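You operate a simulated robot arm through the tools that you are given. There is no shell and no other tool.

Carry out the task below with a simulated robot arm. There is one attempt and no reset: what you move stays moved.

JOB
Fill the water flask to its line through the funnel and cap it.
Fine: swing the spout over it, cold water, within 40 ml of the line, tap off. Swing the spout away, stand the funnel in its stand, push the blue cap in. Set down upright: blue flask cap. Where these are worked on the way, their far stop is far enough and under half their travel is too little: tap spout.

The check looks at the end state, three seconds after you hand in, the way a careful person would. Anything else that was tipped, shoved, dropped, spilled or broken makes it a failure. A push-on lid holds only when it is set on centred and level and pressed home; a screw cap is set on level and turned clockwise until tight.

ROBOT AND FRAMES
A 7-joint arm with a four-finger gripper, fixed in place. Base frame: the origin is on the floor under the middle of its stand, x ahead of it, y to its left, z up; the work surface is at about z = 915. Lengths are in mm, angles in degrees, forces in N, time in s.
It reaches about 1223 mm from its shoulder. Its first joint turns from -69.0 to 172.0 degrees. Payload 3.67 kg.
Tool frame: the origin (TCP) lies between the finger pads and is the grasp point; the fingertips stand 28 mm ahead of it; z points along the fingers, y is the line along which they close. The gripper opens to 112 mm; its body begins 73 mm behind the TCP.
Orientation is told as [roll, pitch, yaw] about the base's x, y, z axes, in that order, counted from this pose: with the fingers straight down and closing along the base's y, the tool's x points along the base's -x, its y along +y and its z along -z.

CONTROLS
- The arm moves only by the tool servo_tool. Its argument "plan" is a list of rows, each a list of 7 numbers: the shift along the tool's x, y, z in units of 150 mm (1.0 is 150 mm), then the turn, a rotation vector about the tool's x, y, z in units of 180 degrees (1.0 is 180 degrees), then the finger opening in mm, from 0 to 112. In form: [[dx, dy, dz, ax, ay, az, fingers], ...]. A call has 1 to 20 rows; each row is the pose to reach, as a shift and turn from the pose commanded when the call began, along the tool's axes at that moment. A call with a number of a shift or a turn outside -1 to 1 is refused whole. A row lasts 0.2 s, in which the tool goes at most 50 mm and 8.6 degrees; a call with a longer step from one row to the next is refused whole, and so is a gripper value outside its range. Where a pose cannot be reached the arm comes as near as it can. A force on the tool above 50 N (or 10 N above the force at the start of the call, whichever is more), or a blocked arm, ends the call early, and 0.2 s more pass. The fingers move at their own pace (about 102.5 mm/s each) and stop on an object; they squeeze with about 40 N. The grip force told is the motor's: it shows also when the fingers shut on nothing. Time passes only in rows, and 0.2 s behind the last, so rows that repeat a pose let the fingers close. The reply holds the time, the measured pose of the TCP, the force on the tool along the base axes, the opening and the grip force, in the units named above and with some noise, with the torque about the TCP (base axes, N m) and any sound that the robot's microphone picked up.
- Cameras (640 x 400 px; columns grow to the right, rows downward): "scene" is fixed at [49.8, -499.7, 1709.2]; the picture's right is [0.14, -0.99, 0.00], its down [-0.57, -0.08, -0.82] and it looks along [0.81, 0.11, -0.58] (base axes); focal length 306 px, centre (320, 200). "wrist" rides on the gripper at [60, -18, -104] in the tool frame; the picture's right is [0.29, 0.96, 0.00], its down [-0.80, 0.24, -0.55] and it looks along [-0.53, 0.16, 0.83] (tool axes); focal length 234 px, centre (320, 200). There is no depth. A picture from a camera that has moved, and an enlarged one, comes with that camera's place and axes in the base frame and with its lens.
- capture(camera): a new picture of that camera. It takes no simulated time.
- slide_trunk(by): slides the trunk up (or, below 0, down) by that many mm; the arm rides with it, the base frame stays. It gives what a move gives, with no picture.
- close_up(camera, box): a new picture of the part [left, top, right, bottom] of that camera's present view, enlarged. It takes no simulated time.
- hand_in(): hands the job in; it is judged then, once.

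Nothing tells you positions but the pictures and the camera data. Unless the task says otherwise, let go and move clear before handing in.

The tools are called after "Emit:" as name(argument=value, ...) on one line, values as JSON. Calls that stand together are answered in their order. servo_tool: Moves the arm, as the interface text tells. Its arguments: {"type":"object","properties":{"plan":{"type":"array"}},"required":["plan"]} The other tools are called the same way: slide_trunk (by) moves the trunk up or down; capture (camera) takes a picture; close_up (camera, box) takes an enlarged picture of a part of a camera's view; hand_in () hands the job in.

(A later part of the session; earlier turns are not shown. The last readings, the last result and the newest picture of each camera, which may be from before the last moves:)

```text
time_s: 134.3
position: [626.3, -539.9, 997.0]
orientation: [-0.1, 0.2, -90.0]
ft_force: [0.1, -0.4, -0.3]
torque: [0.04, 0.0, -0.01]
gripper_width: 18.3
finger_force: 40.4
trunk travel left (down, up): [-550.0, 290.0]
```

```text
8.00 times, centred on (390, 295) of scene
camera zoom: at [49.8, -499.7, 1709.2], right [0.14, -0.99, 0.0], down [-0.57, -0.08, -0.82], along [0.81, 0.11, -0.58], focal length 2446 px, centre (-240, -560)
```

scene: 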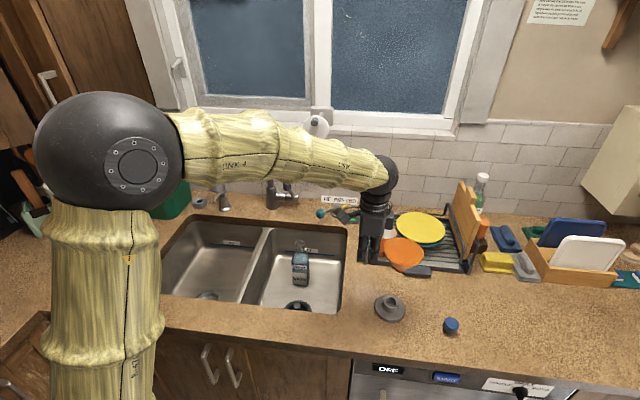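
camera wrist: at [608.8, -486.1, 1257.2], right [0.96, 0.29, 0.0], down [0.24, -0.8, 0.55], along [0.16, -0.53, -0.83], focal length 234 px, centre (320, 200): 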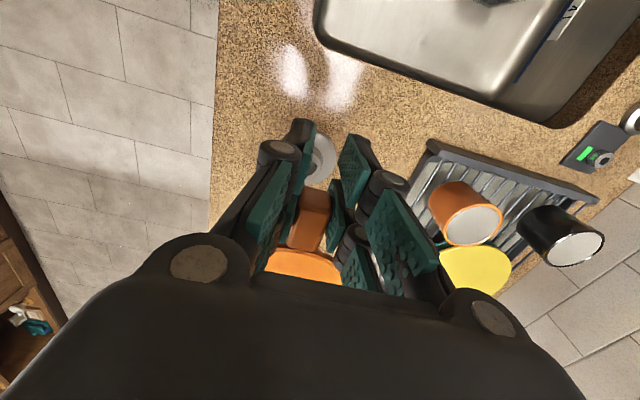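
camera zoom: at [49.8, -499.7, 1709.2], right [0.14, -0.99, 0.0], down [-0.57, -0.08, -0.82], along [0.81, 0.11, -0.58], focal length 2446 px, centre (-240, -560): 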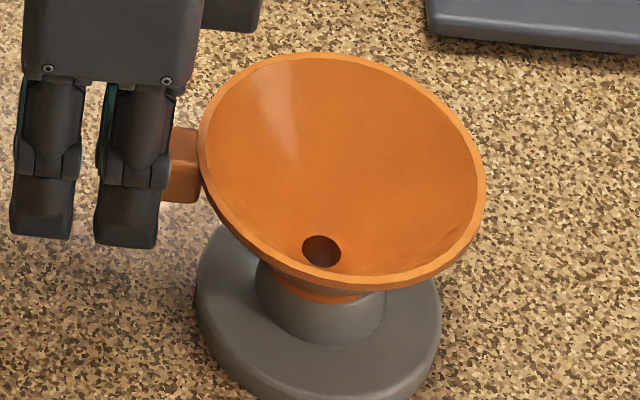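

Emit:
servo_tool(plan=[[0, 0, 0.008, 0, 0, 0, 0], [0, 0, 0.014, 0, 0, 0, 0], [0, 0, 0.014, 0, 0, 0, 0]])

Emit:
servo_tool(plan=[[0, 0, 0.007, 0, 0, 0, 0], [0, 0, 0.012, 0, 0, 0, 0], [0, 0, 0.012, 0, 0, 0, 0]])

Emit:
close_up(camera="scene", box=[365, 270, 415, 320])

```text
time_s: 135.1
position: [626.6, -540.1, 994.4]
orientation: [-0.1, 0.2, -90.0]
ft_force: [1.0, -1.0, 1.3]
torque: [-0.18, -0.03, 0.02]
gripper_width: 18.1
finger_force: 39.6
trunk travel left (down, up): [-550.0, 290.0]
```

```text
time_s: 135.9
position: [627.9, -539.9, 994.8]
orientation: [0.0, 0.1, -90.0]
ft_force: [1.2, -1.9, 15.2]
torque: [-1.19, -0.01, 0.05]
gripper_width: 18.2
finger_force: 40.0
trunk travel left (down, up): [-550.0, 290.0]
```

```text
8.00 times, centred on (390, 295) of scene
camera zoom: at [49.8, -499.7, 1709.2], right [0.14, -0.99, 0.0], down [-0.57, -0.08, -0.82], along [0.81, 0.11, -0.58], focal length 2446 px, centre (-240, -560)
```

zoom: 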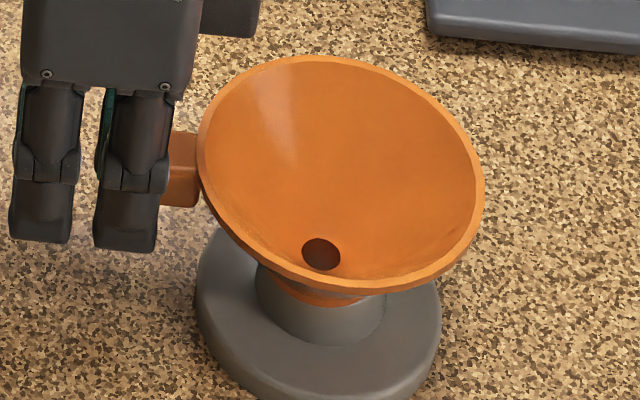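

Seated, with a contact force of 15 N. I'll ease up, release the handle, and lift off.

Emit:
servo_tool(plan=[[0, 0, -0.012, 0, 0, 0, 0], [0, 0, -0.012, 0, 0, 0, 14], [0, 0, -0.012, 0, 0, 0, 22], [0, 0, -0.012, 0, 0, 0, 35], [0, 0, -0.012, 0, 0, 0, 60], [0, 0, -0.012, 0, 0, 0, 60]])

Emit:
servo_tool(plan=[[0, 0, -0.15, 0, 0, 0, 60], [0, 0, -0.4, 0, 0, 0, 60], [0, 0, -0.7, 0, 0, 0, 60], [0, 0, -1.0, 0, 0, 0, 60]])

Emit:
capture(camera="scene")

Emit:
close_up(camera="scene", box=[360, 260, 480, 350])

Emit:
capture(camera="wrist")

```text
time_s: 137.3
position: [627.7, -539.9, 995.8]
orientation: [-0.1, 0.1, -90.0]
ft_force: [0.1, 0.4, 0.5]
torque: [0.02, 0.02, -0.05]
gripper_width: 59.9
finger_force: 0.1
trunk travel left (down, up): [-550.0, 290.0]
```

```text
time_s: 138.3
position: [628.1, -540.3, 1147.3]
orientation: [-0.1, 0.1, -90.0]
ft_force: [0.3, 0.9, -1.0]
torque: [-0.03, 0.01, 0.02]
gripper_width: 60.0
finger_force: 0.2
trunk travel left (down, up): [-550.0, 290.0]
```

```text
taken
```

scene: 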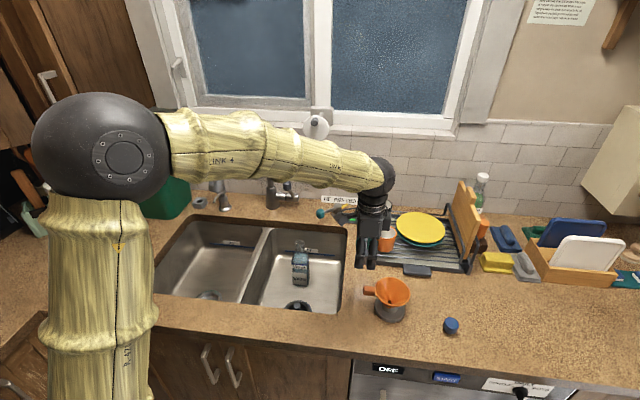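

```text
4.44 times, centred on (420, 305) of scene
camera zoom: at [49.8, -499.7, 1709.2], right [0.14, -0.99, 0.0], down [-0.57, -0.08, -0.82], along [0.81, 0.11, -0.58], focal length 1359 px, centre (-124, -267)
```

zoom: 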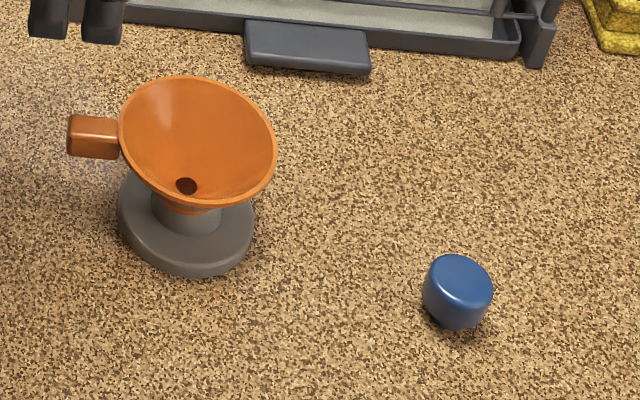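

```text
taken
camera wrist: at [611.2, -480.7, 1250.7], right [0.96, 0.29, 0.0], down [0.24, -0.8, 0.55], along [0.16, -0.53, -0.83], focal length 234 px, centre (320, 200)
```

wrist: 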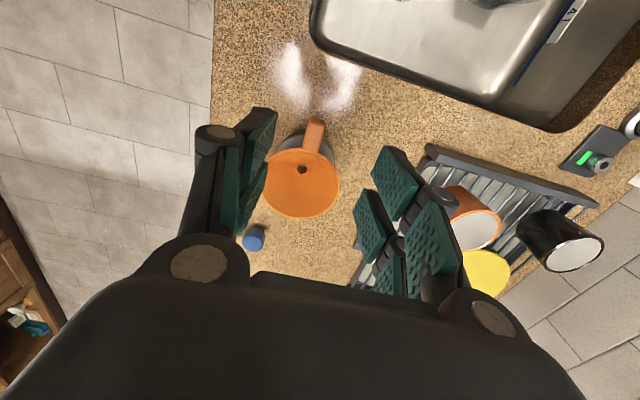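

The funnel stands level in its stand. Next is the blue cap, near (591, -792). I'll turn the gripper back to yaw 0 while moving over to it.

Emit:
servo_tool(plan=[[-0.05, -0.02, 0, 0, 0, -0.045, 70], [-0.1, -0.04, 0, 0, 0, -0.09, 70], [-0.17, -0.06, 0, 0, 0, -0.135, 70], [-0.24, -0.08, 0, 0, 0, -0.18, 70], [-0.31, -0.1, 0, 0, 0, -0.225, 70], [-0.38, -0.12, 0, 0, 0, -0.27, 70], [-0.45, -0.14, 0, 0, 0, -0.315, 70], [-0.52, -0.16, 0, 0, 0, -0.36, 70], [-0.6, -0.18, 0, 0, 0, -0.405, 70], [-0.7, -0.2, 0, 0, 0, -0.45, 70], [-0.8, -0.2, 0, 0, 0, -0.495, 70], [-0.8, -0.2, 0, 0, 0, -0.5, 70]])

Emit:
capture(camera="wrist")

Emit:
capture(camera="scene")

```text
time_s: 140.9
position: [596.9, -660.3, 1145.8]
orientation: [0.1, 0.0, 0.0]
ft_force: [0.0, 0.8, -0.1]
torque: [-0.03, -0.03, 0.03]
gripper_width: 69.7
finger_force: 0.1
trunk travel left (down, up): [-550.0, 290.0]
```

```text
taken
camera wrist: at [539.8, -678.9, 1248.6], right [-0.29, 0.96, 0.0], down [0.8, 0.24, 0.55], along [0.53, 0.16, -0.83], focal length 234 px, centre (320, 200)
```

wrist: 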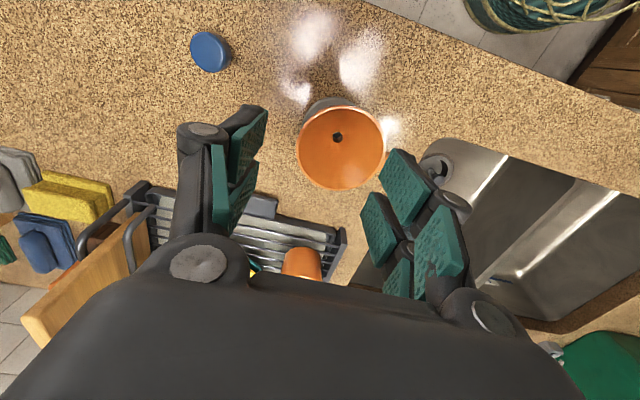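

```text
taken
```

scene: 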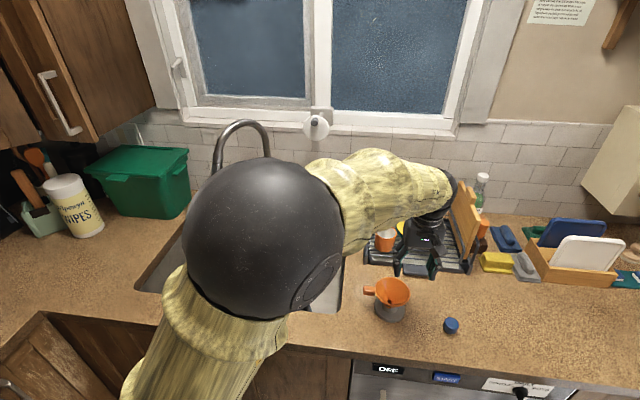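

Emit:
servo_tool(plan=[[0.02, -0.22, 0.05, 0, 0, 0, 75], [0.04, -0.44, 0.12, 0, 0, 0, 75], [0.06, -0.66, 0.2, 0, 0, 0, 75], [0.073, -0.88, 0.3, 0, 0, 0, 75], [0.073, -0.88, 0.3, 0, 0, 0, 75]])

Emit:
capture(camera="wrist")

Emit:
close_up(camera="scene", box=[400, 220, 500, 350])

```text
time_s: 142.1
position: [586.5, -793.5, 1098.7]
orientation: [0.2, 0.1, -0.1]
ft_force: [-0.4, -0.6, -0.4]
torque: [0.0, -0.02, -0.03]
gripper_width: 75.2
finger_force: 0.0
trunk travel left (down, up): [-550.0, 290.0]
```

```text
taken
camera wrist: at [529.3, -812.5, 1201.5], right [-0.29, 0.96, 0.0], down [0.8, 0.24, 0.55], along [0.53, 0.16, -0.83], focal length 234 px, centre (320, 200)
```

wrist: 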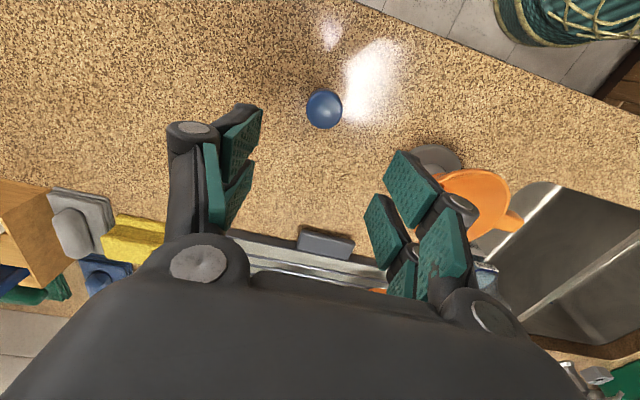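

```text
3.08 times, centred on (450, 285) of scene
camera zoom: at [49.8, -499.7, 1709.2], right [0.14, -0.99, 0.0], down [-0.57, -0.08, -0.82], along [0.81, 0.11, -0.58], focal length 941 px, centre (-80, -62)
```

zoom: 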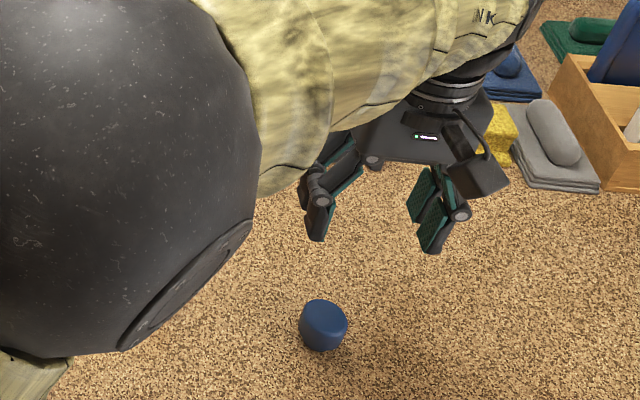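

Emit:
close_up(camera="wrist", box=[290, 80, 360, 140])

Emit:
close_up(camera="scene", box=[435, 305, 470, 340])

```text
6.67 times, centred on (325, 110) of wrist
camera zoom: at [529.3, -812.5, 1201.5], right [-0.29, 0.96, 0.0], down [0.8, 0.24, 0.55], along [0.53, 0.16, -0.83], focal length 1561 px, centre (287, 800)
```

zoom: 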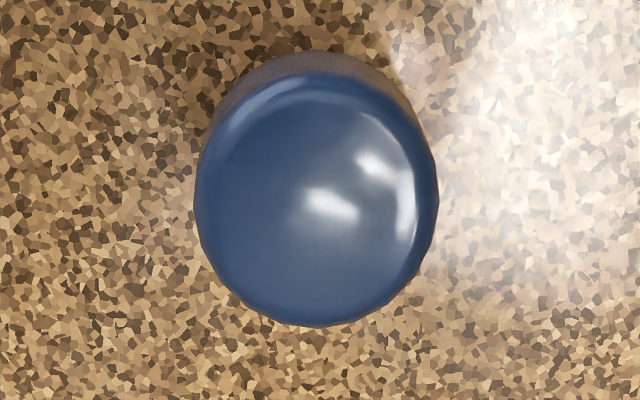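

```text
11.43 times, centred on (452, 322) of scene
camera zoom: at [49.8, -499.7, 1709.2], right [0.14, -0.99, 0.0], down [-0.57, -0.08, -0.82], along [0.81, 0.11, -0.58], focal length 3494 px, centre (-1194, -1200)
```

zoom: 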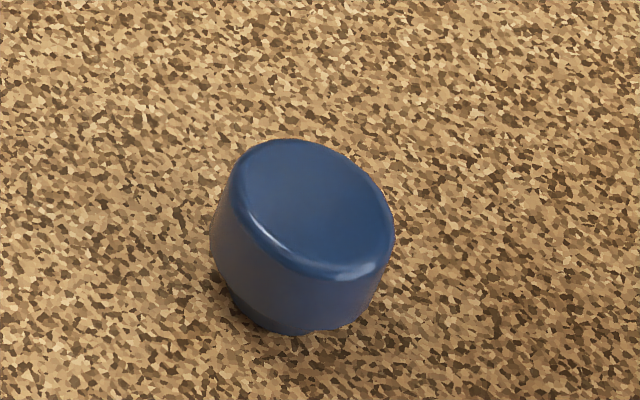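

The cap has a 44 mm head with a narrower plug underneath. I put its axis at about (588, -792). I'll come down above it and check centring at close range.

Emit:
servo_tool(plan=[[-0.01, 0.008, 0.15, 0, 0, 0, 75], [-0.01, 0.008, 0.35, 0, 0, 0, 75], [-0.01, 0.008, 0.55, 0, 0, 0, 75], [-0.01, 0.008, 0.66, 0, 0, 0, 75], [-0.01, 0.008, 0.66, 0, 0, 0, 75]])

Emit:
capture(camera="wrist")

Emit:
close_up(camera="scene", box=[420, 270, 490, 350])

```text
time_s: 143.3
position: [588.6, -790.9, 998.2]
orientation: [0.1, 0.1, 0.0]
ft_force: [-0.1, -0.4, 0.5]
torque: [0.05, 0.0, -0.01]
gripper_width: 75.1
finger_force: 0.2
trunk travel left (down, up): [-550.0, 290.0]
```

```text
taken
camera wrist: at [530.0, -810.0, 1102.6], right [-0.29, 0.96, 0.0], down [0.8, 0.24, 0.55], along [0.53, 0.16, -0.83], focal length 234 px, centre (320, 200)
```

wrist: 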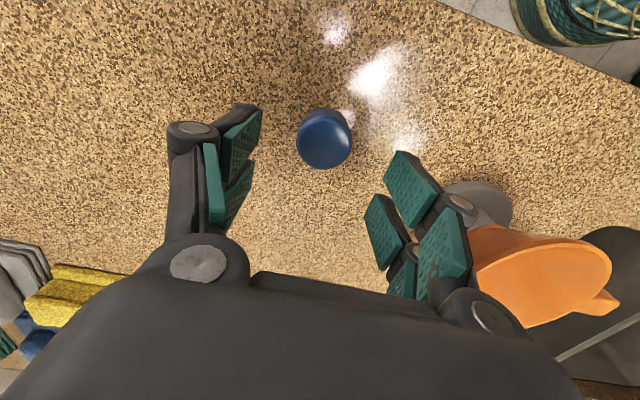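

```text
5.00 times, centred on (455, 310) of scene
camera zoom: at [49.8, -499.7, 1709.2], right [0.14, -0.99, 0.0], down [-0.57, -0.08, -0.82], along [0.81, 0.11, -0.58], focal length 1528 px, centre (-355, -350)
```

zoom: 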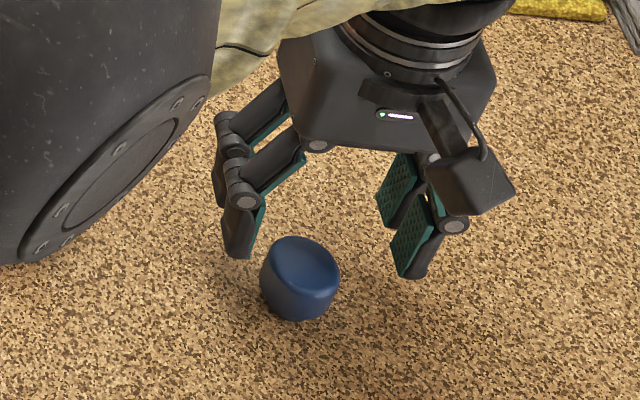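

The two cameras agree only if the cap top is near z 957: about a 24 mm head on an 18 mm plug. That puts its axis near (580, -788.5). I'll shift there and check from lower.

Emit:
servo_tool(plan=[[0.03, 0.007, 0, 0, 0, 0, 75], [0.055, 0.013, 0.05, 0, 0, 0, 75], [0.055, 0.013, 0.1, 0, 0, 0, 75], [0.055, 0.013, 0.1, 0, 0, 0, 75]])

Emit:
close_up(camera="wrist", box=[220, 80, 420, 220])

Emit:
close_up(camera="scene", box=[420, 270, 490, 350])

```text
time_s: 144.3
position: [579.0, -789.3, 985.3]
orientation: [0.2, 0.1, 0.0]
ft_force: [0.0, -0.5, -0.6]
torque: [0.0, 0.04, 0.01]
gripper_width: 75.1
finger_force: 0.0
trunk travel left (down, up): [-550.0, 290.0]
```

```text
2.86 times, centred on (320, 150) of wrist
camera zoom: at [522.1, -808.1, 1088.8], right [-0.29, 0.96, 0.0], down [0.8, 0.24, 0.55], along [0.53, 0.16, -0.83], focal length 669 px, centre (320, 343)
```

zoom: 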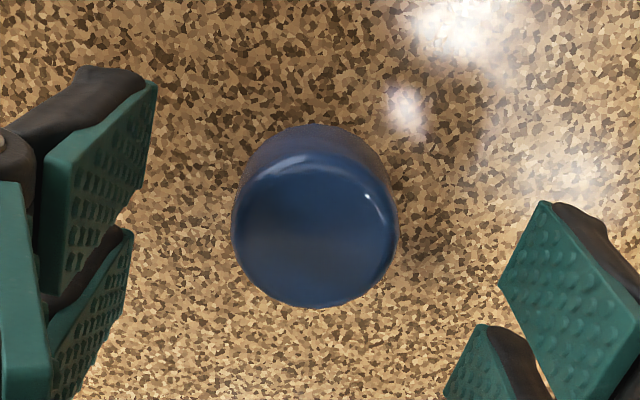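

```text
5.00 times, centred on (455, 310) of scene
camera zoom: at [49.8, -499.7, 1709.2], right [0.14, -0.99, 0.0], down [-0.57, -0.08, -0.82], along [0.81, 0.11, -0.58], focal length 1528 px, centre (-355, -350)
```

zoom: 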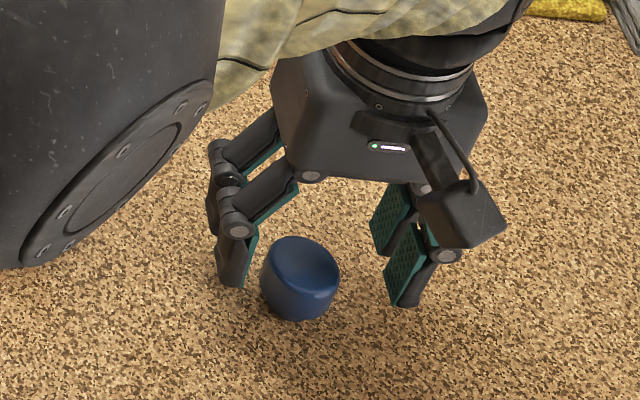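

I'll take the axis as about (583, -790). The fingers will self-centre it sideways. Lowering so the pads straddle the head.

Emit:
servo_tool(plan=[[-0.013, -0.003, 0.06, 0, 0, 0, 75], [-0.027, -0.005, 0.14, 0, 0, 0, 75], [-0.027, -0.005, 0.2, 0, 0, 0, 75], [-0.027, -0.005, 0.24, 0, 0, 0, 75], [-0.027, -0.005, 0.24, 0, 0, 0, 75]])

Emit:
close_up(camera="wrist", box=[200, 90, 440, 300])

Emit:
close_up(camera="scene", box=[420, 270, 490, 350])

```text
time_s: 145.5
position: [584.2, -786.8, 949.1]
orientation: [0.2, 0.1, -0.1]
ft_force: [0.1, 0.6, -0.1]
torque: [0.01, 0.01, 0.02]
gripper_width: 75.0
finger_force: 0.0
trunk travel left (down, up): [-550.0, 290.0]
```

```text
1.90 times, centred on (320, 195) of wrist
camera zoom: at [525.8, -808.2, 1052.2], right [-0.29, 0.96, 0.0], down [0.8, 0.24, 0.55], along [0.53, 0.16, -0.83], focal length 446 px, centre (320, 210)
```

zoom: 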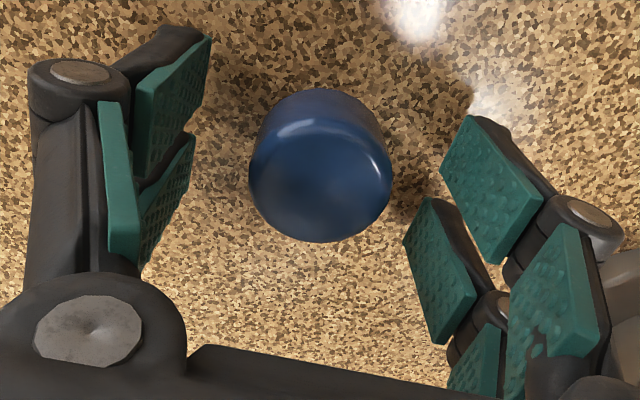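

```text
5.00 times, centred on (455, 310) of scene
camera zoom: at [49.8, -499.7, 1709.2], right [0.14, -0.99, 0.0], down [-0.57, -0.08, -0.82], along [0.81, 0.11, -0.58], focal length 1528 px, centre (-355, -350)
```

zoom: 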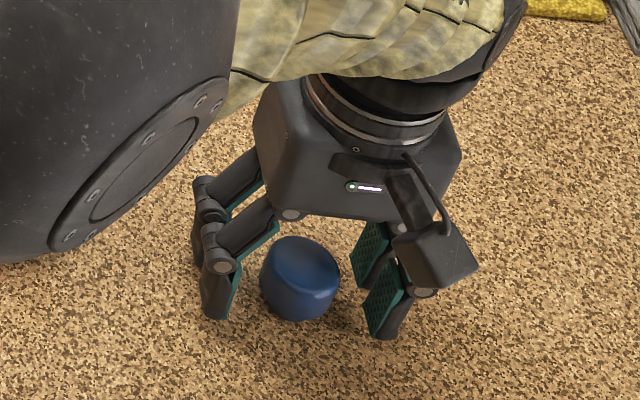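

The cap is centred between the pads. I'll raise a few mm so the fingertips stay above the cap's lower edge, then close.

Emit:
servo_tool(plan=[[0.01, 0, -0.04, 0, 0, 0, 75], [0.01, 0, -0.04, 0, 0, 0, 50], [0.01, 0, -0.04, 0, 0, 0, 0], [0.01, 0, -0.04, 0, 0, 0, 0], [0.01, 0, -0.04, 0, 0, 0, 0]])

Emit:
close_up(camera="wrist", box=[200, 90, 440, 300])

Emit:
close_up(camera="scene", box=[420, 270, 490, 350])

```text
time_s: 146.7
position: [582.0, -790.4, 955.8]
orientation: [0.1, 0.0, 0.0]
ft_force: [0.0, -0.1, -0.9]
torque: [0.02, 0.0, -0.01]
gripper_width: 32.9
finger_force: 40.0
trunk travel left (down, up): [-550.0, 290.0]
```

```text
1.90 times, centred on (320, 195) of wrist
camera zoom: at [524.4, -808.4, 1058.1], right [-0.29, 0.96, 0.0], down [0.8, 0.24, 0.55], along [0.53, 0.16, -0.83], focal length 446 px, centre (320, 210)
```

zoom: 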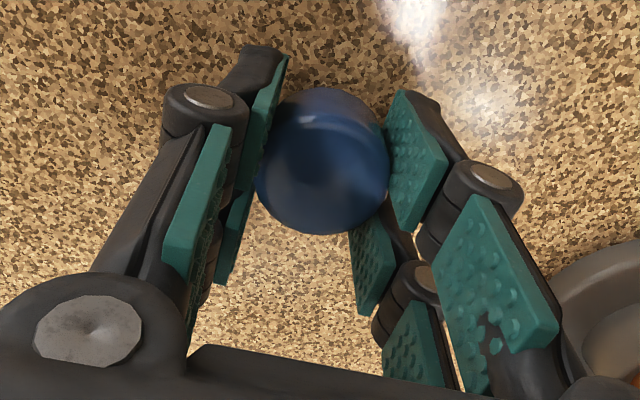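

```text
5.00 times, centred on (455, 310) of scene
camera zoom: at [49.8, -499.7, 1709.2], right [0.14, -0.99, 0.0], down [-0.57, -0.08, -0.82], along [0.81, 0.11, -0.58], focal length 1528 px, centre (-355, -350)
```

zoom: 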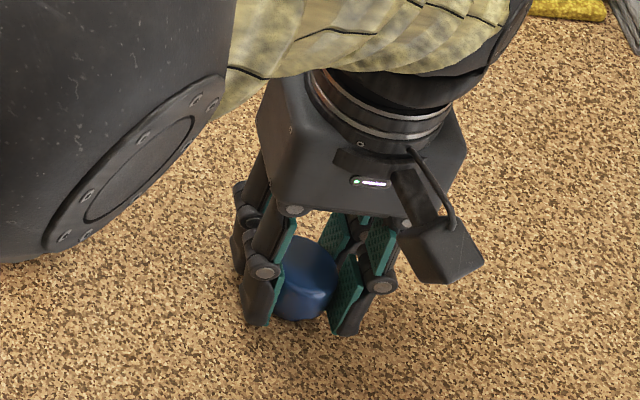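

The opening reads 33 mm, and the cap seems to sit toward the near pads. I'll release and re-grip a few mm closer so it is better centred.

Emit:
servo_tool(plan=[[0, 0, 0, 0, 0, 0, 60], [0, 0, 0, 0, 0, 0, 70], [0, 0, 0, 0, 0, 0, 70]])

Emit:
close_up(camera="scene", box=[435, 300, 475, 345])

Emit:
close_up(camera="wrist", box=[260, 110, 380, 220])

```text
time_s: 147.5
position: [582.4, -789.6, 954.6]
orientation: [0.3, 0.1, -0.1]
ft_force: [0.5, 0.0, -0.3]
torque: [0.01, 0.03, -0.01]
gripper_width: 70.1
finger_force: 0.1
trunk travel left (down, up): [-550.0, 290.0]
```

```text
8.89 times, centred on (455, 322) of scene
camera zoom: at [49.8, -499.7, 1709.2], right [0.14, -0.99, 0.0], down [-0.57, -0.08, -0.82], along [0.81, 0.11, -0.58], focal length 2717 px, centre (-880, -889)
```

zoom: 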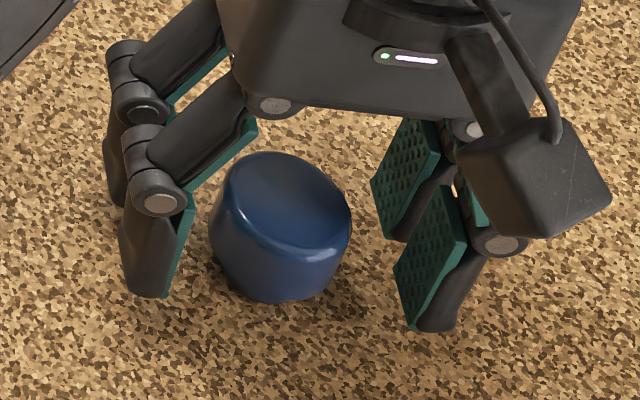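

```text
3.64 times, centred on (320, 165) of wrist
camera zoom: at [524.5, -808.4, 1058.1], right [-0.29, 0.96, 0.0], down [0.8, 0.24, 0.55], along [0.53, 0.16, -0.83], focal length 852 px, centre (320, 327)
```

zoom: 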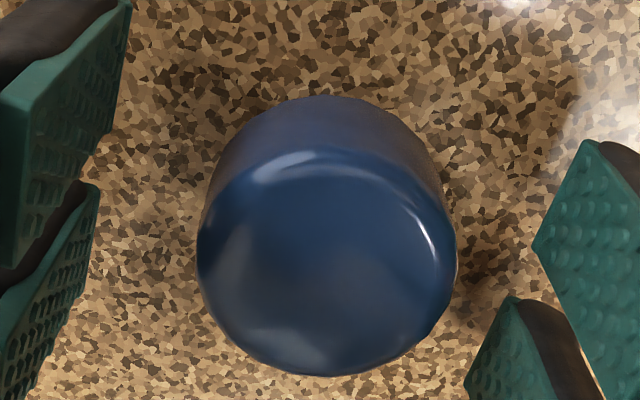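

I'll shift about 5 mm toward the robot and grip slightly higher, so the fingertips stay well above the cap's lower edge.

Emit:
servo_tool(plan=[[0.016, 0, -0.03, 0, 0, 0, 70], [0.033, 0, -0.055, 0, 0, 0, 70], [0.033, 0, -0.055, 0, 0, 0, 50], [0.033, 0, -0.055, 0, 0, 0, 0], [0.033, 0, -0.055, 0, 0, 0, 0], [0.033, 0, -0.055, 0, 0, 0, 0]])

Emit:
close_up(camera="scene", box=[435, 300, 475, 345])

Emit:
close_up(camera="wrist", box=[240, 100, 400, 240])

```text
time_s: 148.9
position: [577.9, -788.4, 962.6]
orientation: [0.2, 0.0, 0.1]
ft_force: [-0.1, 0.6, 0.6]
torque: [0.0, 0.01, 0.03]
gripper_width: 33.8
finger_force: 39.8
trunk travel left (down, up): [-550.0, 290.0]
```

```text
8.89 times, centred on (455, 322) of scene
camera zoom: at [49.8, -499.7, 1709.2], right [0.14, -0.99, 0.0], down [-0.57, -0.08, -0.82], along [0.81, 0.11, -0.58], focal length 2717 px, centre (-880, -889)
```

zoom: 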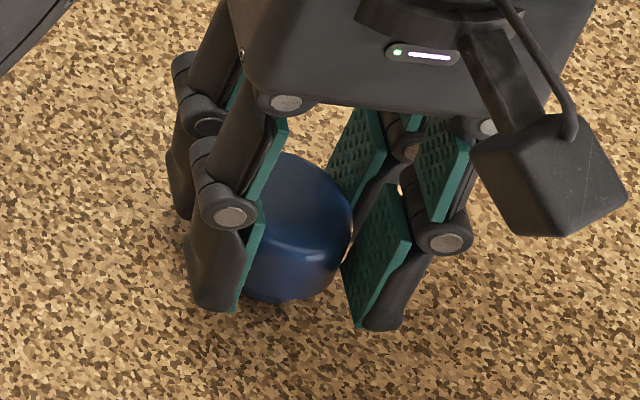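

```text
2.86 times, centred on (320, 170) of wrist
camera zoom: at [519.6, -808.4, 1066.4], right [-0.29, 0.96, 0.0], down [0.8, 0.24, 0.55], along [0.53, 0.16, -0.83], focal length 669 px, centre (320, 286)
```

zoom: 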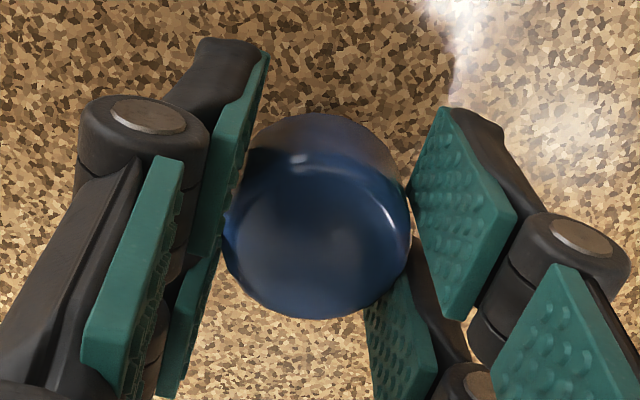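

The cap is now centred between all four pads. I'll lift it and look at its underside.

Emit:
servo_tool(plan=[[0, 0, -0.08, 0, 0, 0, 0], [0, 0, -0.25, 0, 0, 0, 0], [0, 0, -0.5, 0, 0, 0, 0], [0, 0, -0.75, 0, 0, 0, 0], [0, 0, -1.0, 0, 0, 0, 0], [0, 0, -1.0, 0, 0, 0, 0]])

Emit:
capture(camera="scene")

Emit:
close_up(camera="scene", box=[420, 240, 490, 320])

Emit:
close_up(camera="wrist", box=[240, 100, 400, 240])

```text
time_s: 150.3
position: [578.7, -789.9, 1113.9]
orientation: [0.2, 0.1, 0.1]
ft_force: [-1.1, -0.7, -0.3]
torque: [0.04, 0.04, 0.0]
gripper_width: 34.0
finger_force: 39.7
trunk travel left (down, up): [-550.0, 290.0]
```

```text
taken
```

scene: 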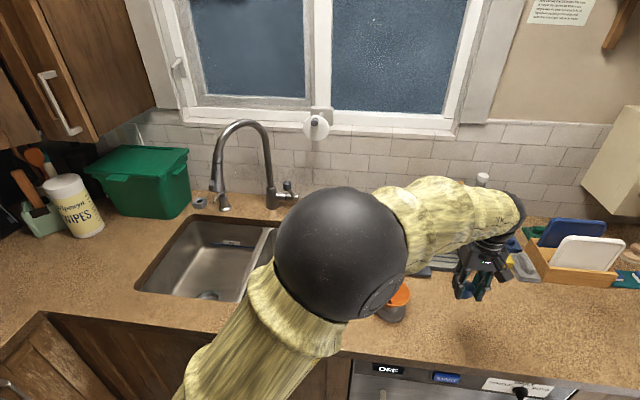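

```text
5.00 times, centred on (455, 280) of scene
camera zoom: at [49.8, -499.7, 1709.2], right [0.14, -0.99, 0.0], down [-0.57, -0.08, -0.82], along [0.81, 0.11, -0.58], focal length 1528 px, centre (-355, -200)
```

zoom: 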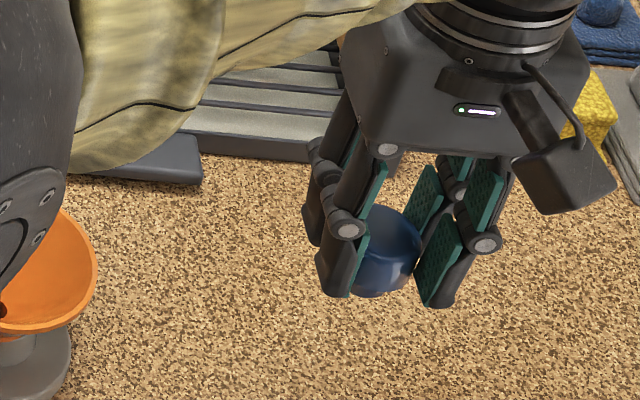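

```text
2.86 times, centred on (320, 170) of wrist
camera zoom: at [521.0, -809.6, 1217.1], right [-0.29, 0.96, 0.0], down [0.8, 0.24, 0.55], along [0.53, 0.16, -0.83], focal length 669 px, centre (320, 286)
```

zoom: 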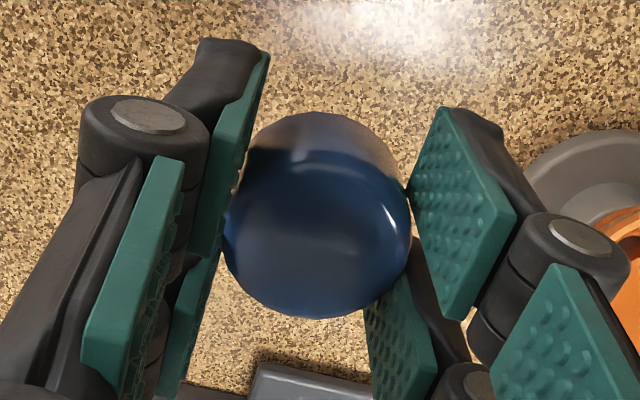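

The cap is held level. I'll carry it over to the flask in stages.

Emit:
servo_tool(plan=[[-0.05, 0.15, -0.1, 0, 0, 0, 0], [-0.15, 0.35, -0.2, 0, 0, 0, 0], [-0.3, 0.58, -0.2, 0, 0, 0, 0], [-0.45, 0.8, -0.2, 0, 0, 0, 0]])

Emit:
servo_tool(plan=[[-0.12, 0.2, 0, 0, 0, 0, 0], [-0.24, 0.4, 0, 0, 0, 0, 0], [-0.36, 0.6, 0, 0, 0, 0, 0], [-0.48, 0.8, 0, 0, 0, 0, 0]])

Emit:
servo_tool(plan=[[-0.12, 0.2, 0, 0, 0, 0, 0], [-0.24, 0.4, 0, 0, 0, 0, 0], [-0.36, 0.6, 0, 0, 0, 0, 0], [-0.48, 0.8, 0, 0, 0, 0, 0]])

Emit:
capture(camera="scene")

Emit:
capture(camera="wrist")

```text
time_s: 151.3
position: [646.1, -667.4, 1144.4]
orientation: [0.1, 0.1, 0.0]
ft_force: [-0.2, -0.3, 0.1]
torque: [-0.03, 0.0, -0.01]
gripper_width: 34.0
finger_force: 40.2
trunk travel left (down, up): [-550.0, 290.0]
```

```text
time_s: 152.3
position: [718.0, -548.4, 1144.3]
orientation: [0.0, 0.0, 0.2]
ft_force: [0.1, 0.1, 0.6]
torque: [-0.02, 0.03, 0.02]
gripper_width: 33.8
finger_force: 40.4
trunk travel left (down, up): [-550.0, 290.0]
```

```text
time_s: 153.3
position: [790.8, -430.2, 1143.9]
orientation: [0.1, 0.2, 0.1]
ft_force: [-0.1, -0.2, -0.1]
torque: [-0.01, 0.02, 0.01]
gripper_width: 33.8
finger_force: 39.8
trunk travel left (down, up): [-550.0, 290.0]
```

```text
taken
```

scene: 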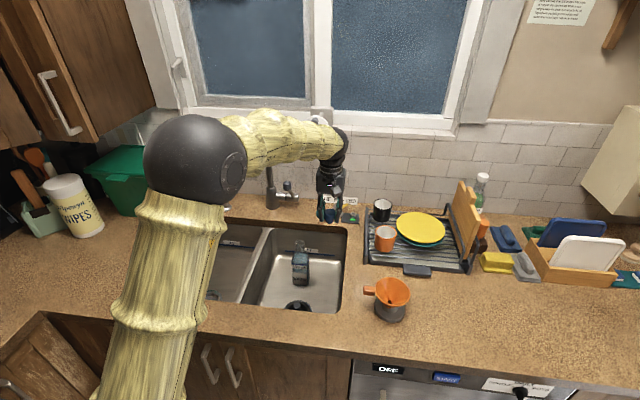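

```text
taken
camera wrist: at [732.1, -448.6, 1247.3], right [-0.29, 0.96, 0.0], down [0.8, 0.24, 0.55], along [0.53, 0.16, -0.83], focal length 234 px, centre (320, 200)
```

wrist: 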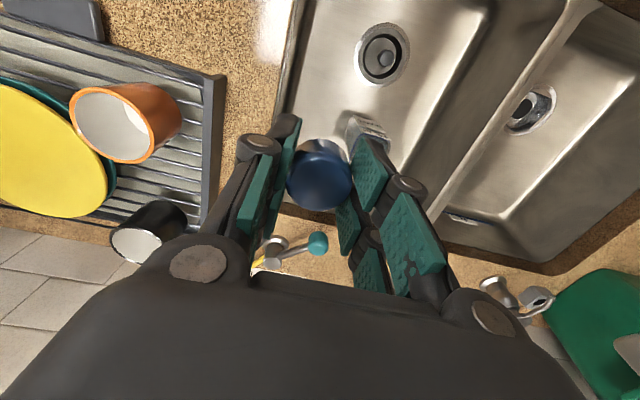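

Emit:
close_up(camera="scene", box=[300, 170, 360, 240])

Emit:
servo_tool(plan=[[-0.12, 0.2, 0, 0, 0, 0, 0], [-0.24, 0.4, 0, 0, 0, 0, 0], [-0.36, 0.6, 0, 0, 0, 0, 0], [-0.475, 0.78, 0, 0, 0, 0, 0], [-0.475, 0.78, 0, 0, 0, 0, 0]])

Emit:
close_up(camera="scene", box=[260, 150, 350, 290])

Emit:
capture(camera="scene")

```text
5.71 times, centred on (330, 205) of scene
camera zoom: at [49.8, -499.7, 1709.2], right [0.14, -0.99, 0.0], down [-0.57, -0.08, -0.82], along [0.81, 0.11, -0.58], focal length 1747 px, centre (263, 171)
```

zoom: 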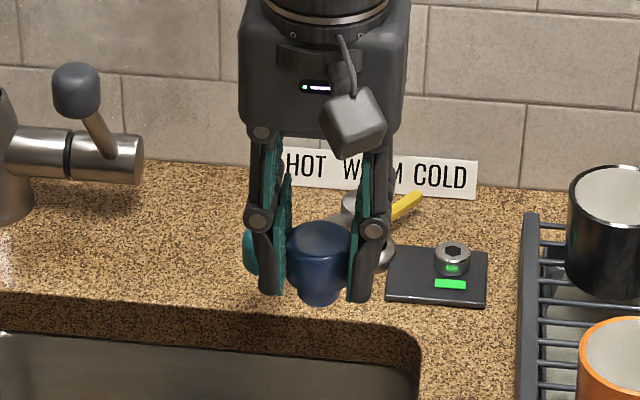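

```text
time_s: 154.5
position: [860.3, -313.8, 1145.7]
orientation: [0.2, 0.2, 0.0]
ft_force: [1.2, -0.2, 0.0]
torque: [-0.01, 0.0, -0.05]
gripper_width: 33.7
finger_force: 39.7
trunk travel left (down, up): [-550.0, 290.0]
```

```text
2.86 times, centred on (305, 220) of scene
camera zoom: at [49.8, -499.7, 1709.2], right [0.14, -0.99, 0.0], down [-0.57, -0.08, -0.82], along [0.81, 0.11, -0.58], focal length 873 px, centre (363, 143)
```

zoom: 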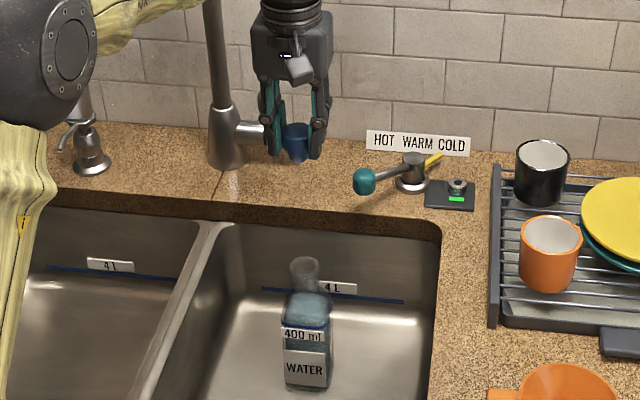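

```text
taken
```

scene: 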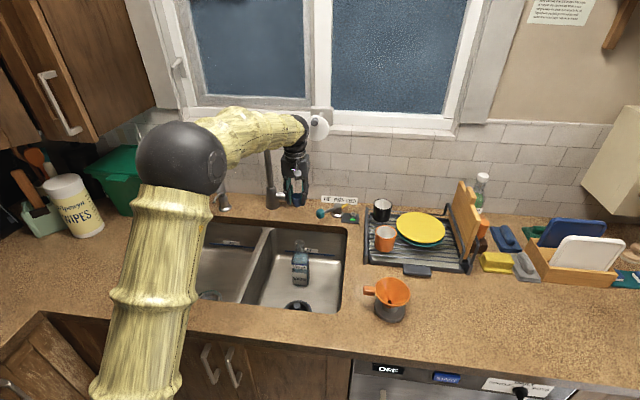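

The cap has a 24 mm head of 34 mm diameter, with a 14 mm plug below. The fingertips sit above the head's lower edge, which is what I wanted. I'll lower it to just above the mouth and align it.

Emit:
servo_tool(plan=[[-0.016, 0.015, 0.2, 0, 0, 0, 0], [-0.016, 0.015, 0.45, 0, 0, 0, 0], [-0.016, 0.015, 0.7, 0, 0, 0, 0], [-0.016, 0.015, 0.9, 0, 0, 0, 0], [-0.016, 0.015, 1.0, 0, 0, 0, 0], [-0.016, 0.015, 1.0, 0, 0, 0, 0]])

Emit:
close_up(camera="scene", box=[280, 215, 320, 260])

Emit:
capture(camera="wrist")

```text
time_s: 155.9
position: [863.8, -308.9, 995.5]
orientation: [0.3, 0.1, 0.0]
ft_force: [-0.2, -0.1, -0.4]
torque: [-0.02, 0.03, -0.03]
gripper_width: 33.7
finger_force: 39.9
trunk travel left (down, up): [-550.0, 290.0]
```

```text
8.89 times, centred on (300, 238) of scene
camera zoom: at [49.8, -499.7, 1709.2], right [0.14, -0.99, 0.0], down [-0.57, -0.08, -0.82], along [0.81, 0.11, -0.58], focal length 2717 px, centre (498, -133)
```

zoom: 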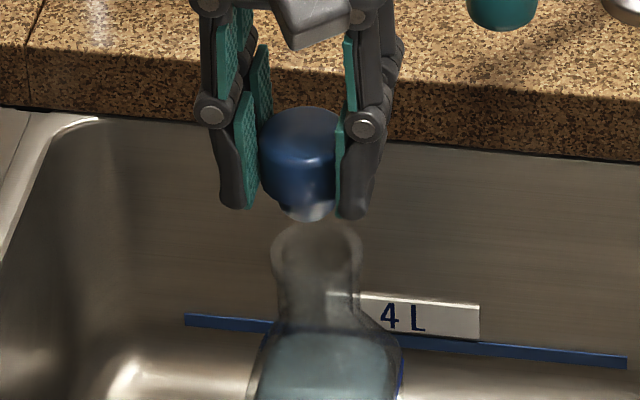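

```text
taken
camera wrist: at [804.9, -328.8, 1097.5], right [-0.29, 0.96, 0.0], down [0.8, 0.24, 0.55], along [0.53, 0.16, -0.83], focal length 234 px, centre (320, 200)
```

wrist: 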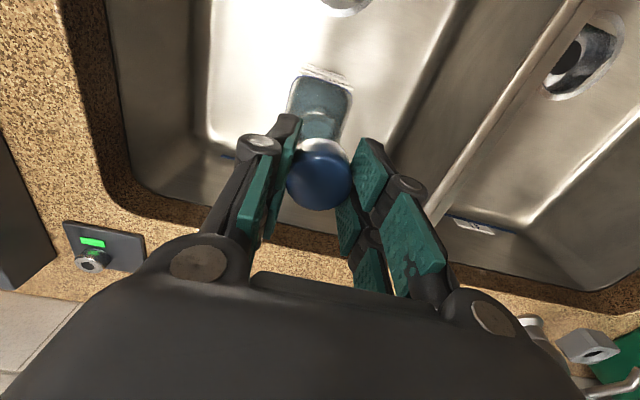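

Emit:
close_up(camera="wrist", box=[260, 60, 400, 220])

Emit:
close_up(camera="scene", box=[288, 222, 312, 250])

```text
2.50 times, centred on (330, 140) of wrist
camera zoom: at [804.9, -328.8, 1097.5], right [-0.29, 0.96, 0.0], down [0.8, 0.24, 0.55], along [0.53, 0.16, -0.83], focal length 585 px, centre (295, 350)
```

zoom: 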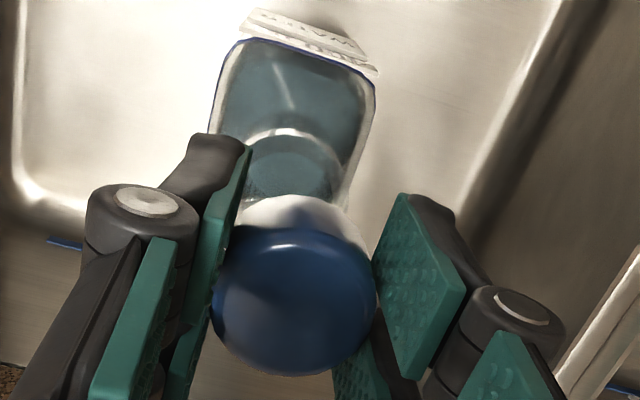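

```text
14.29 times, centred on (300, 236) of scene
camera zoom: at [49.8, -499.7, 1709.2], right [0.14, -0.99, 0.0], down [-0.57, -0.08, -0.82], along [0.81, 0.11, -0.58], focal length 4367 px, centre (606, -314)
```

zoom: 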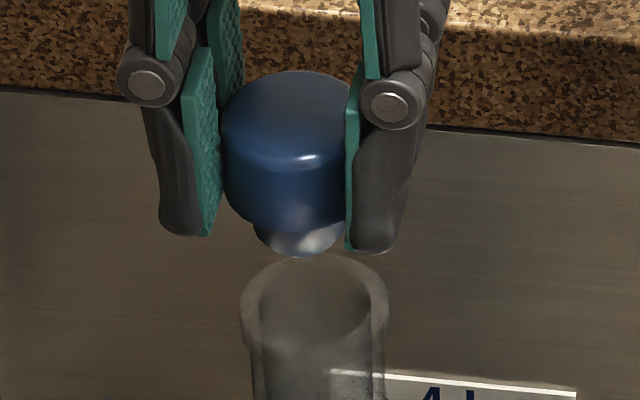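

Emit:
servo_tool(plan=[[0, -0.007, 0.05, 0, 0, 0, 0], [0, -0.013, 0.11, 0, 0, 0, 0], [0, -0.013, 0.11, 0, 0, 0, 0]])

Emit:
close_up(camera="scene", box=[288, 222, 312, 250])

Emit:
close_up(camera="wrist", box=[270, 80, 390, 210])

```text
time_s: 156.7
position: [863.1, -311.3, 978.0]
orientation: [0.1, 0.1, 0.0]
ft_force: [-0.4, 0.1, -0.6]
torque: [0.02, 0.02, 0.03]
gripper_width: 33.9
finger_force: 39.8
trunk travel left (down, up): [-550.0, 290.0]
```

```text
14.29 times, centred on (300, 236) of scene
camera zoom: at [49.8, -499.7, 1709.2], right [0.14, -0.99, 0.0], down [-0.57, -0.08, -0.82], along [0.81, 0.11, -0.58], focal length 4367 px, centre (606, -314)
```

zoom: 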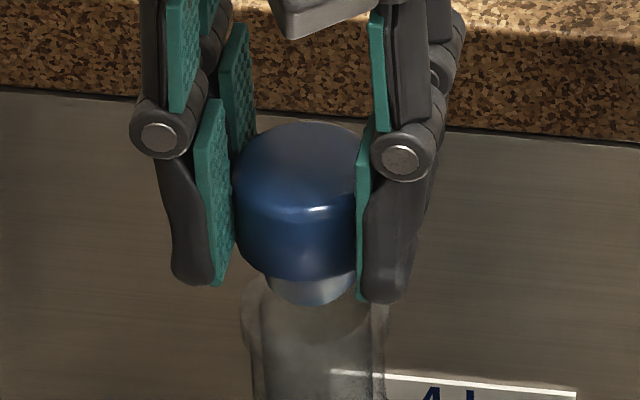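

```text
3.08 times, centred on (330, 145) of wrist
camera zoom: at [804.7, -331.1, 1081.3], right [-0.29, 0.96, 0.0], down [0.8, 0.24, 0.55], along [0.53, 0.16, -0.83], focal length 720 px, centre (289, 369)
```

zoom: 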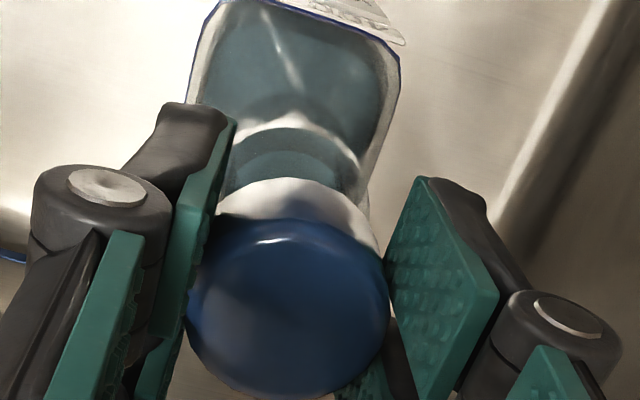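

Alignment is within about 1.5 mm. I'll make that last small shift and lower the plug to the mouth, watching the force.

Emit:
servo_tool(plan=[[0, -0.01, 0, 0, 0, 0, 0], [0, -0.01, 0.03, 0, 0, 0, 0], [0, -0.01, 0.06, 0, 0, 0, 0], [0, -0.01, 0.06, 0, 0, 0, 0]])

Emit:
close_up(camera="scene", box=[288, 222, 312, 250])

Emit:
close_up(camera="wrist", box=[270, 80, 390, 210])

```text
time_s: 157.7
position: [863.9, -312.7, 967.9]
orientation: [0.0, 0.1, 0.0]
ft_force: [0.2, -0.2, 0.5]
torque: [0.04, -0.02, -0.01]
gripper_width: 33.7
finger_force: 40.0
trunk travel left (down, up): [-550.0, 290.0]
```

```text
14.29 times, centred on (300, 236) of scene
camera zoom: at [49.8, -499.7, 1709.2], right [0.14, -0.99, 0.0], down [-0.57, -0.08, -0.82], along [0.81, 0.11, -0.58], focal length 4367 px, centre (606, -314)
```

zoom: 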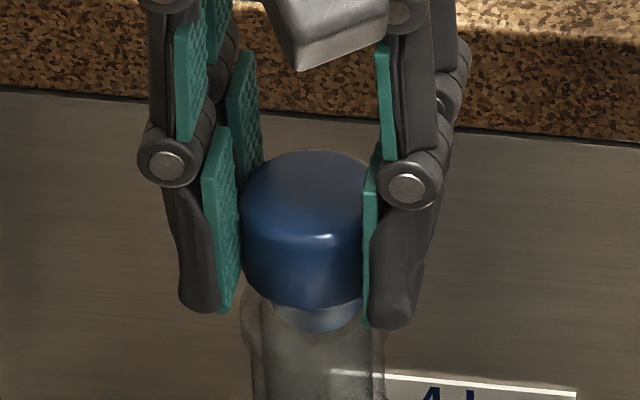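

```text
3.08 times, centred on (330, 145) of wrist
camera zoom: at [804.6, -332.5, 1072.3], right [-0.29, 0.96, 0.0], down [0.8, 0.24, 0.55], along [0.53, 0.16, -0.83], focal length 720 px, centre (289, 369)
```

zoom: 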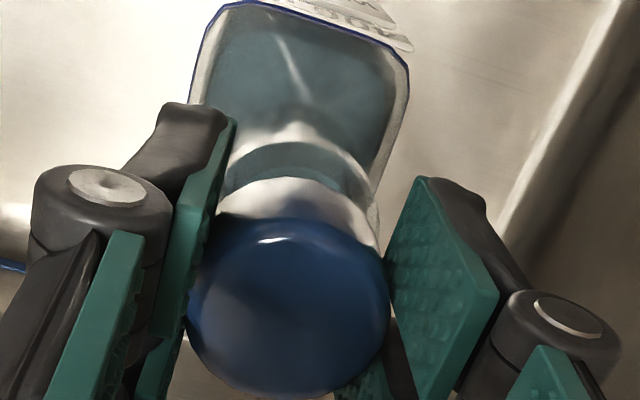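

Emit:
servo_tool(plan=[[0, 0, 0.01, 0, 0, 0, 0], [0, 0, 0.025, 0, 0, 0, 0], [0, 0, 0.025, 0, 0, 0, 0]])

Emit:
close_up(camera="scene", box=[288, 222, 312, 250])

```text
time_s: 158.5
position: [862.6, -312.9, 965.9]
orientation: [0.1, 0.2, 0.0]
ft_force: [-0.5, -0.4, 0.7]
torque: [0.03, 0.0, -0.01]
gripper_width: 33.4
finger_force: 40.2
trunk travel left (down, up): [-550.0, 290.0]
```

```text
14.29 times, centred on (300, 236) of scene
camera zoom: at [49.8, -499.7, 1709.2], right [0.14, -0.99, 0.0], down [-0.57, -0.08, -0.82], along [0.81, 0.11, -0.58], focal length 4367 px, centre (606, -314)
```

zoom: 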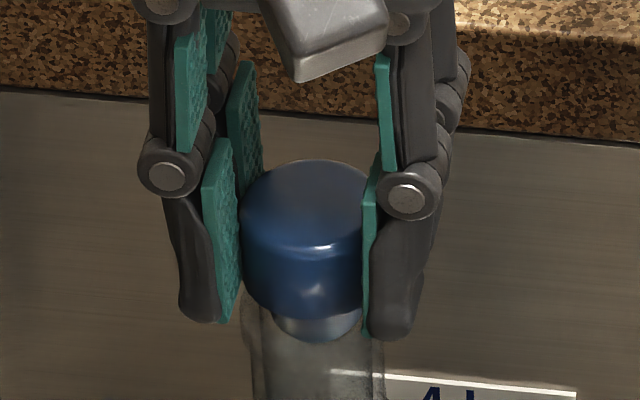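

Emit:
servo_tool(plan=[[0, 0, 0.012, 0, 0, 0, 0], [0, 0, 0.025, 0, 0, 0, 0], [0, 0, 0.025, 0, 0, 0, 0]])

Emit:
servo_tool(plan=[[0, 0, 0.01, 0, 0, 0, 0], [0, 0, 0.02, 0, 0, 0, 0], [0, 0, 0.02, 0, 0, 0, 0]])

Emit:
close_up(camera="scene", box=[288, 222, 312, 250])

```text
time_s: 159.3
position: [861.8, -313.2, 960.9]
orientation: [0.1, 0.0, 0.1]
ft_force: [0.1, 0.3, -0.1]
torque: [-0.03, 0.02, -0.01]
gripper_width: 33.2
finger_force: 39.8
trunk travel left (down, up): [-550.0, 290.0]
```

```text
time_s: 160.1
position: [862.0, -314.0, 957.7]
orientation: [0.2, 0.1, 0.0]
ft_force: [0.7, -0.6, 0.4]
torque: [0.0, 0.04, 0.0]
gripper_width: 33.5
finger_force: 40.1
trunk travel left (down, up): [-550.0, 290.0]
```

```text
14.29 times, centred on (300, 236) of scene
camera zoom: at [49.8, -499.7, 1709.2], right [0.14, -0.99, 0.0], down [-0.57, -0.08, -0.82], along [0.81, 0.11, -0.58], focal length 4367 px, centre (606, -314)
```

zoom: 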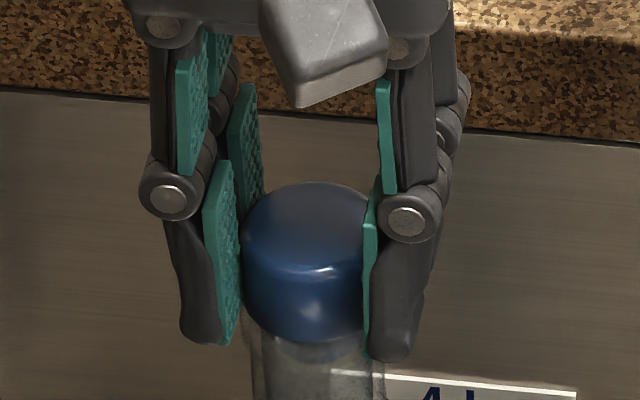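

The plug is inside the neck with no side force. I'll press down now to seat it.

Emit:
servo_tool(plan=[[0, 0, 0.008, 0, 0, 0, 0], [0, 0, 0.015, 0, 0, 0, 0], [0, 0, 0.015, 0, 0, 0, 0]])

Emit:
servo_tool(plan=[[0, 0, 0.006, 0, 0, 0, 0], [0, 0, 0.012, 0, 0, 0, 0], [0, 0, 0.012, 0, 0, 0, 0]])

Emit:
close_up(camera="scene", box=[288, 222, 312, 250])

```text
time_s: 160.9
position: [862.2, -313.0, 956.5]
orientation: [0.1, 0.1, 0.0]
ft_force: [-0.4, 0.4, -0.1]
torque: [0.0, -0.02, -0.01]
gripper_width: 33.3
finger_force: 40.1
trunk travel left (down, up): [-550.0, 290.0]
```

```text
time_s: 161.7
position: [861.0, -313.1, 955.8]
orientation: [0.2, 0.0, -0.1]
ft_force: [1.0, -0.4, 7.0]
torque: [-0.08, -0.06, -0.01]
gripper_width: 33.3
finger_force: 40.1
trunk travel left (down, up): [-550.0, 290.0]
```

```text
14.29 times, centred on (300, 236) of scene
camera zoom: at [49.8, -499.7, 1709.2], right [0.14, -0.99, 0.0], down [-0.57, -0.08, -0.82], along [0.81, 0.11, -0.58], focal length 4367 px, centre (606, -314)
```

zoom: 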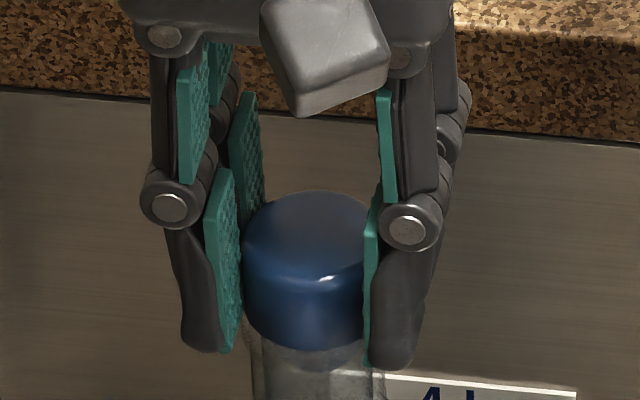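

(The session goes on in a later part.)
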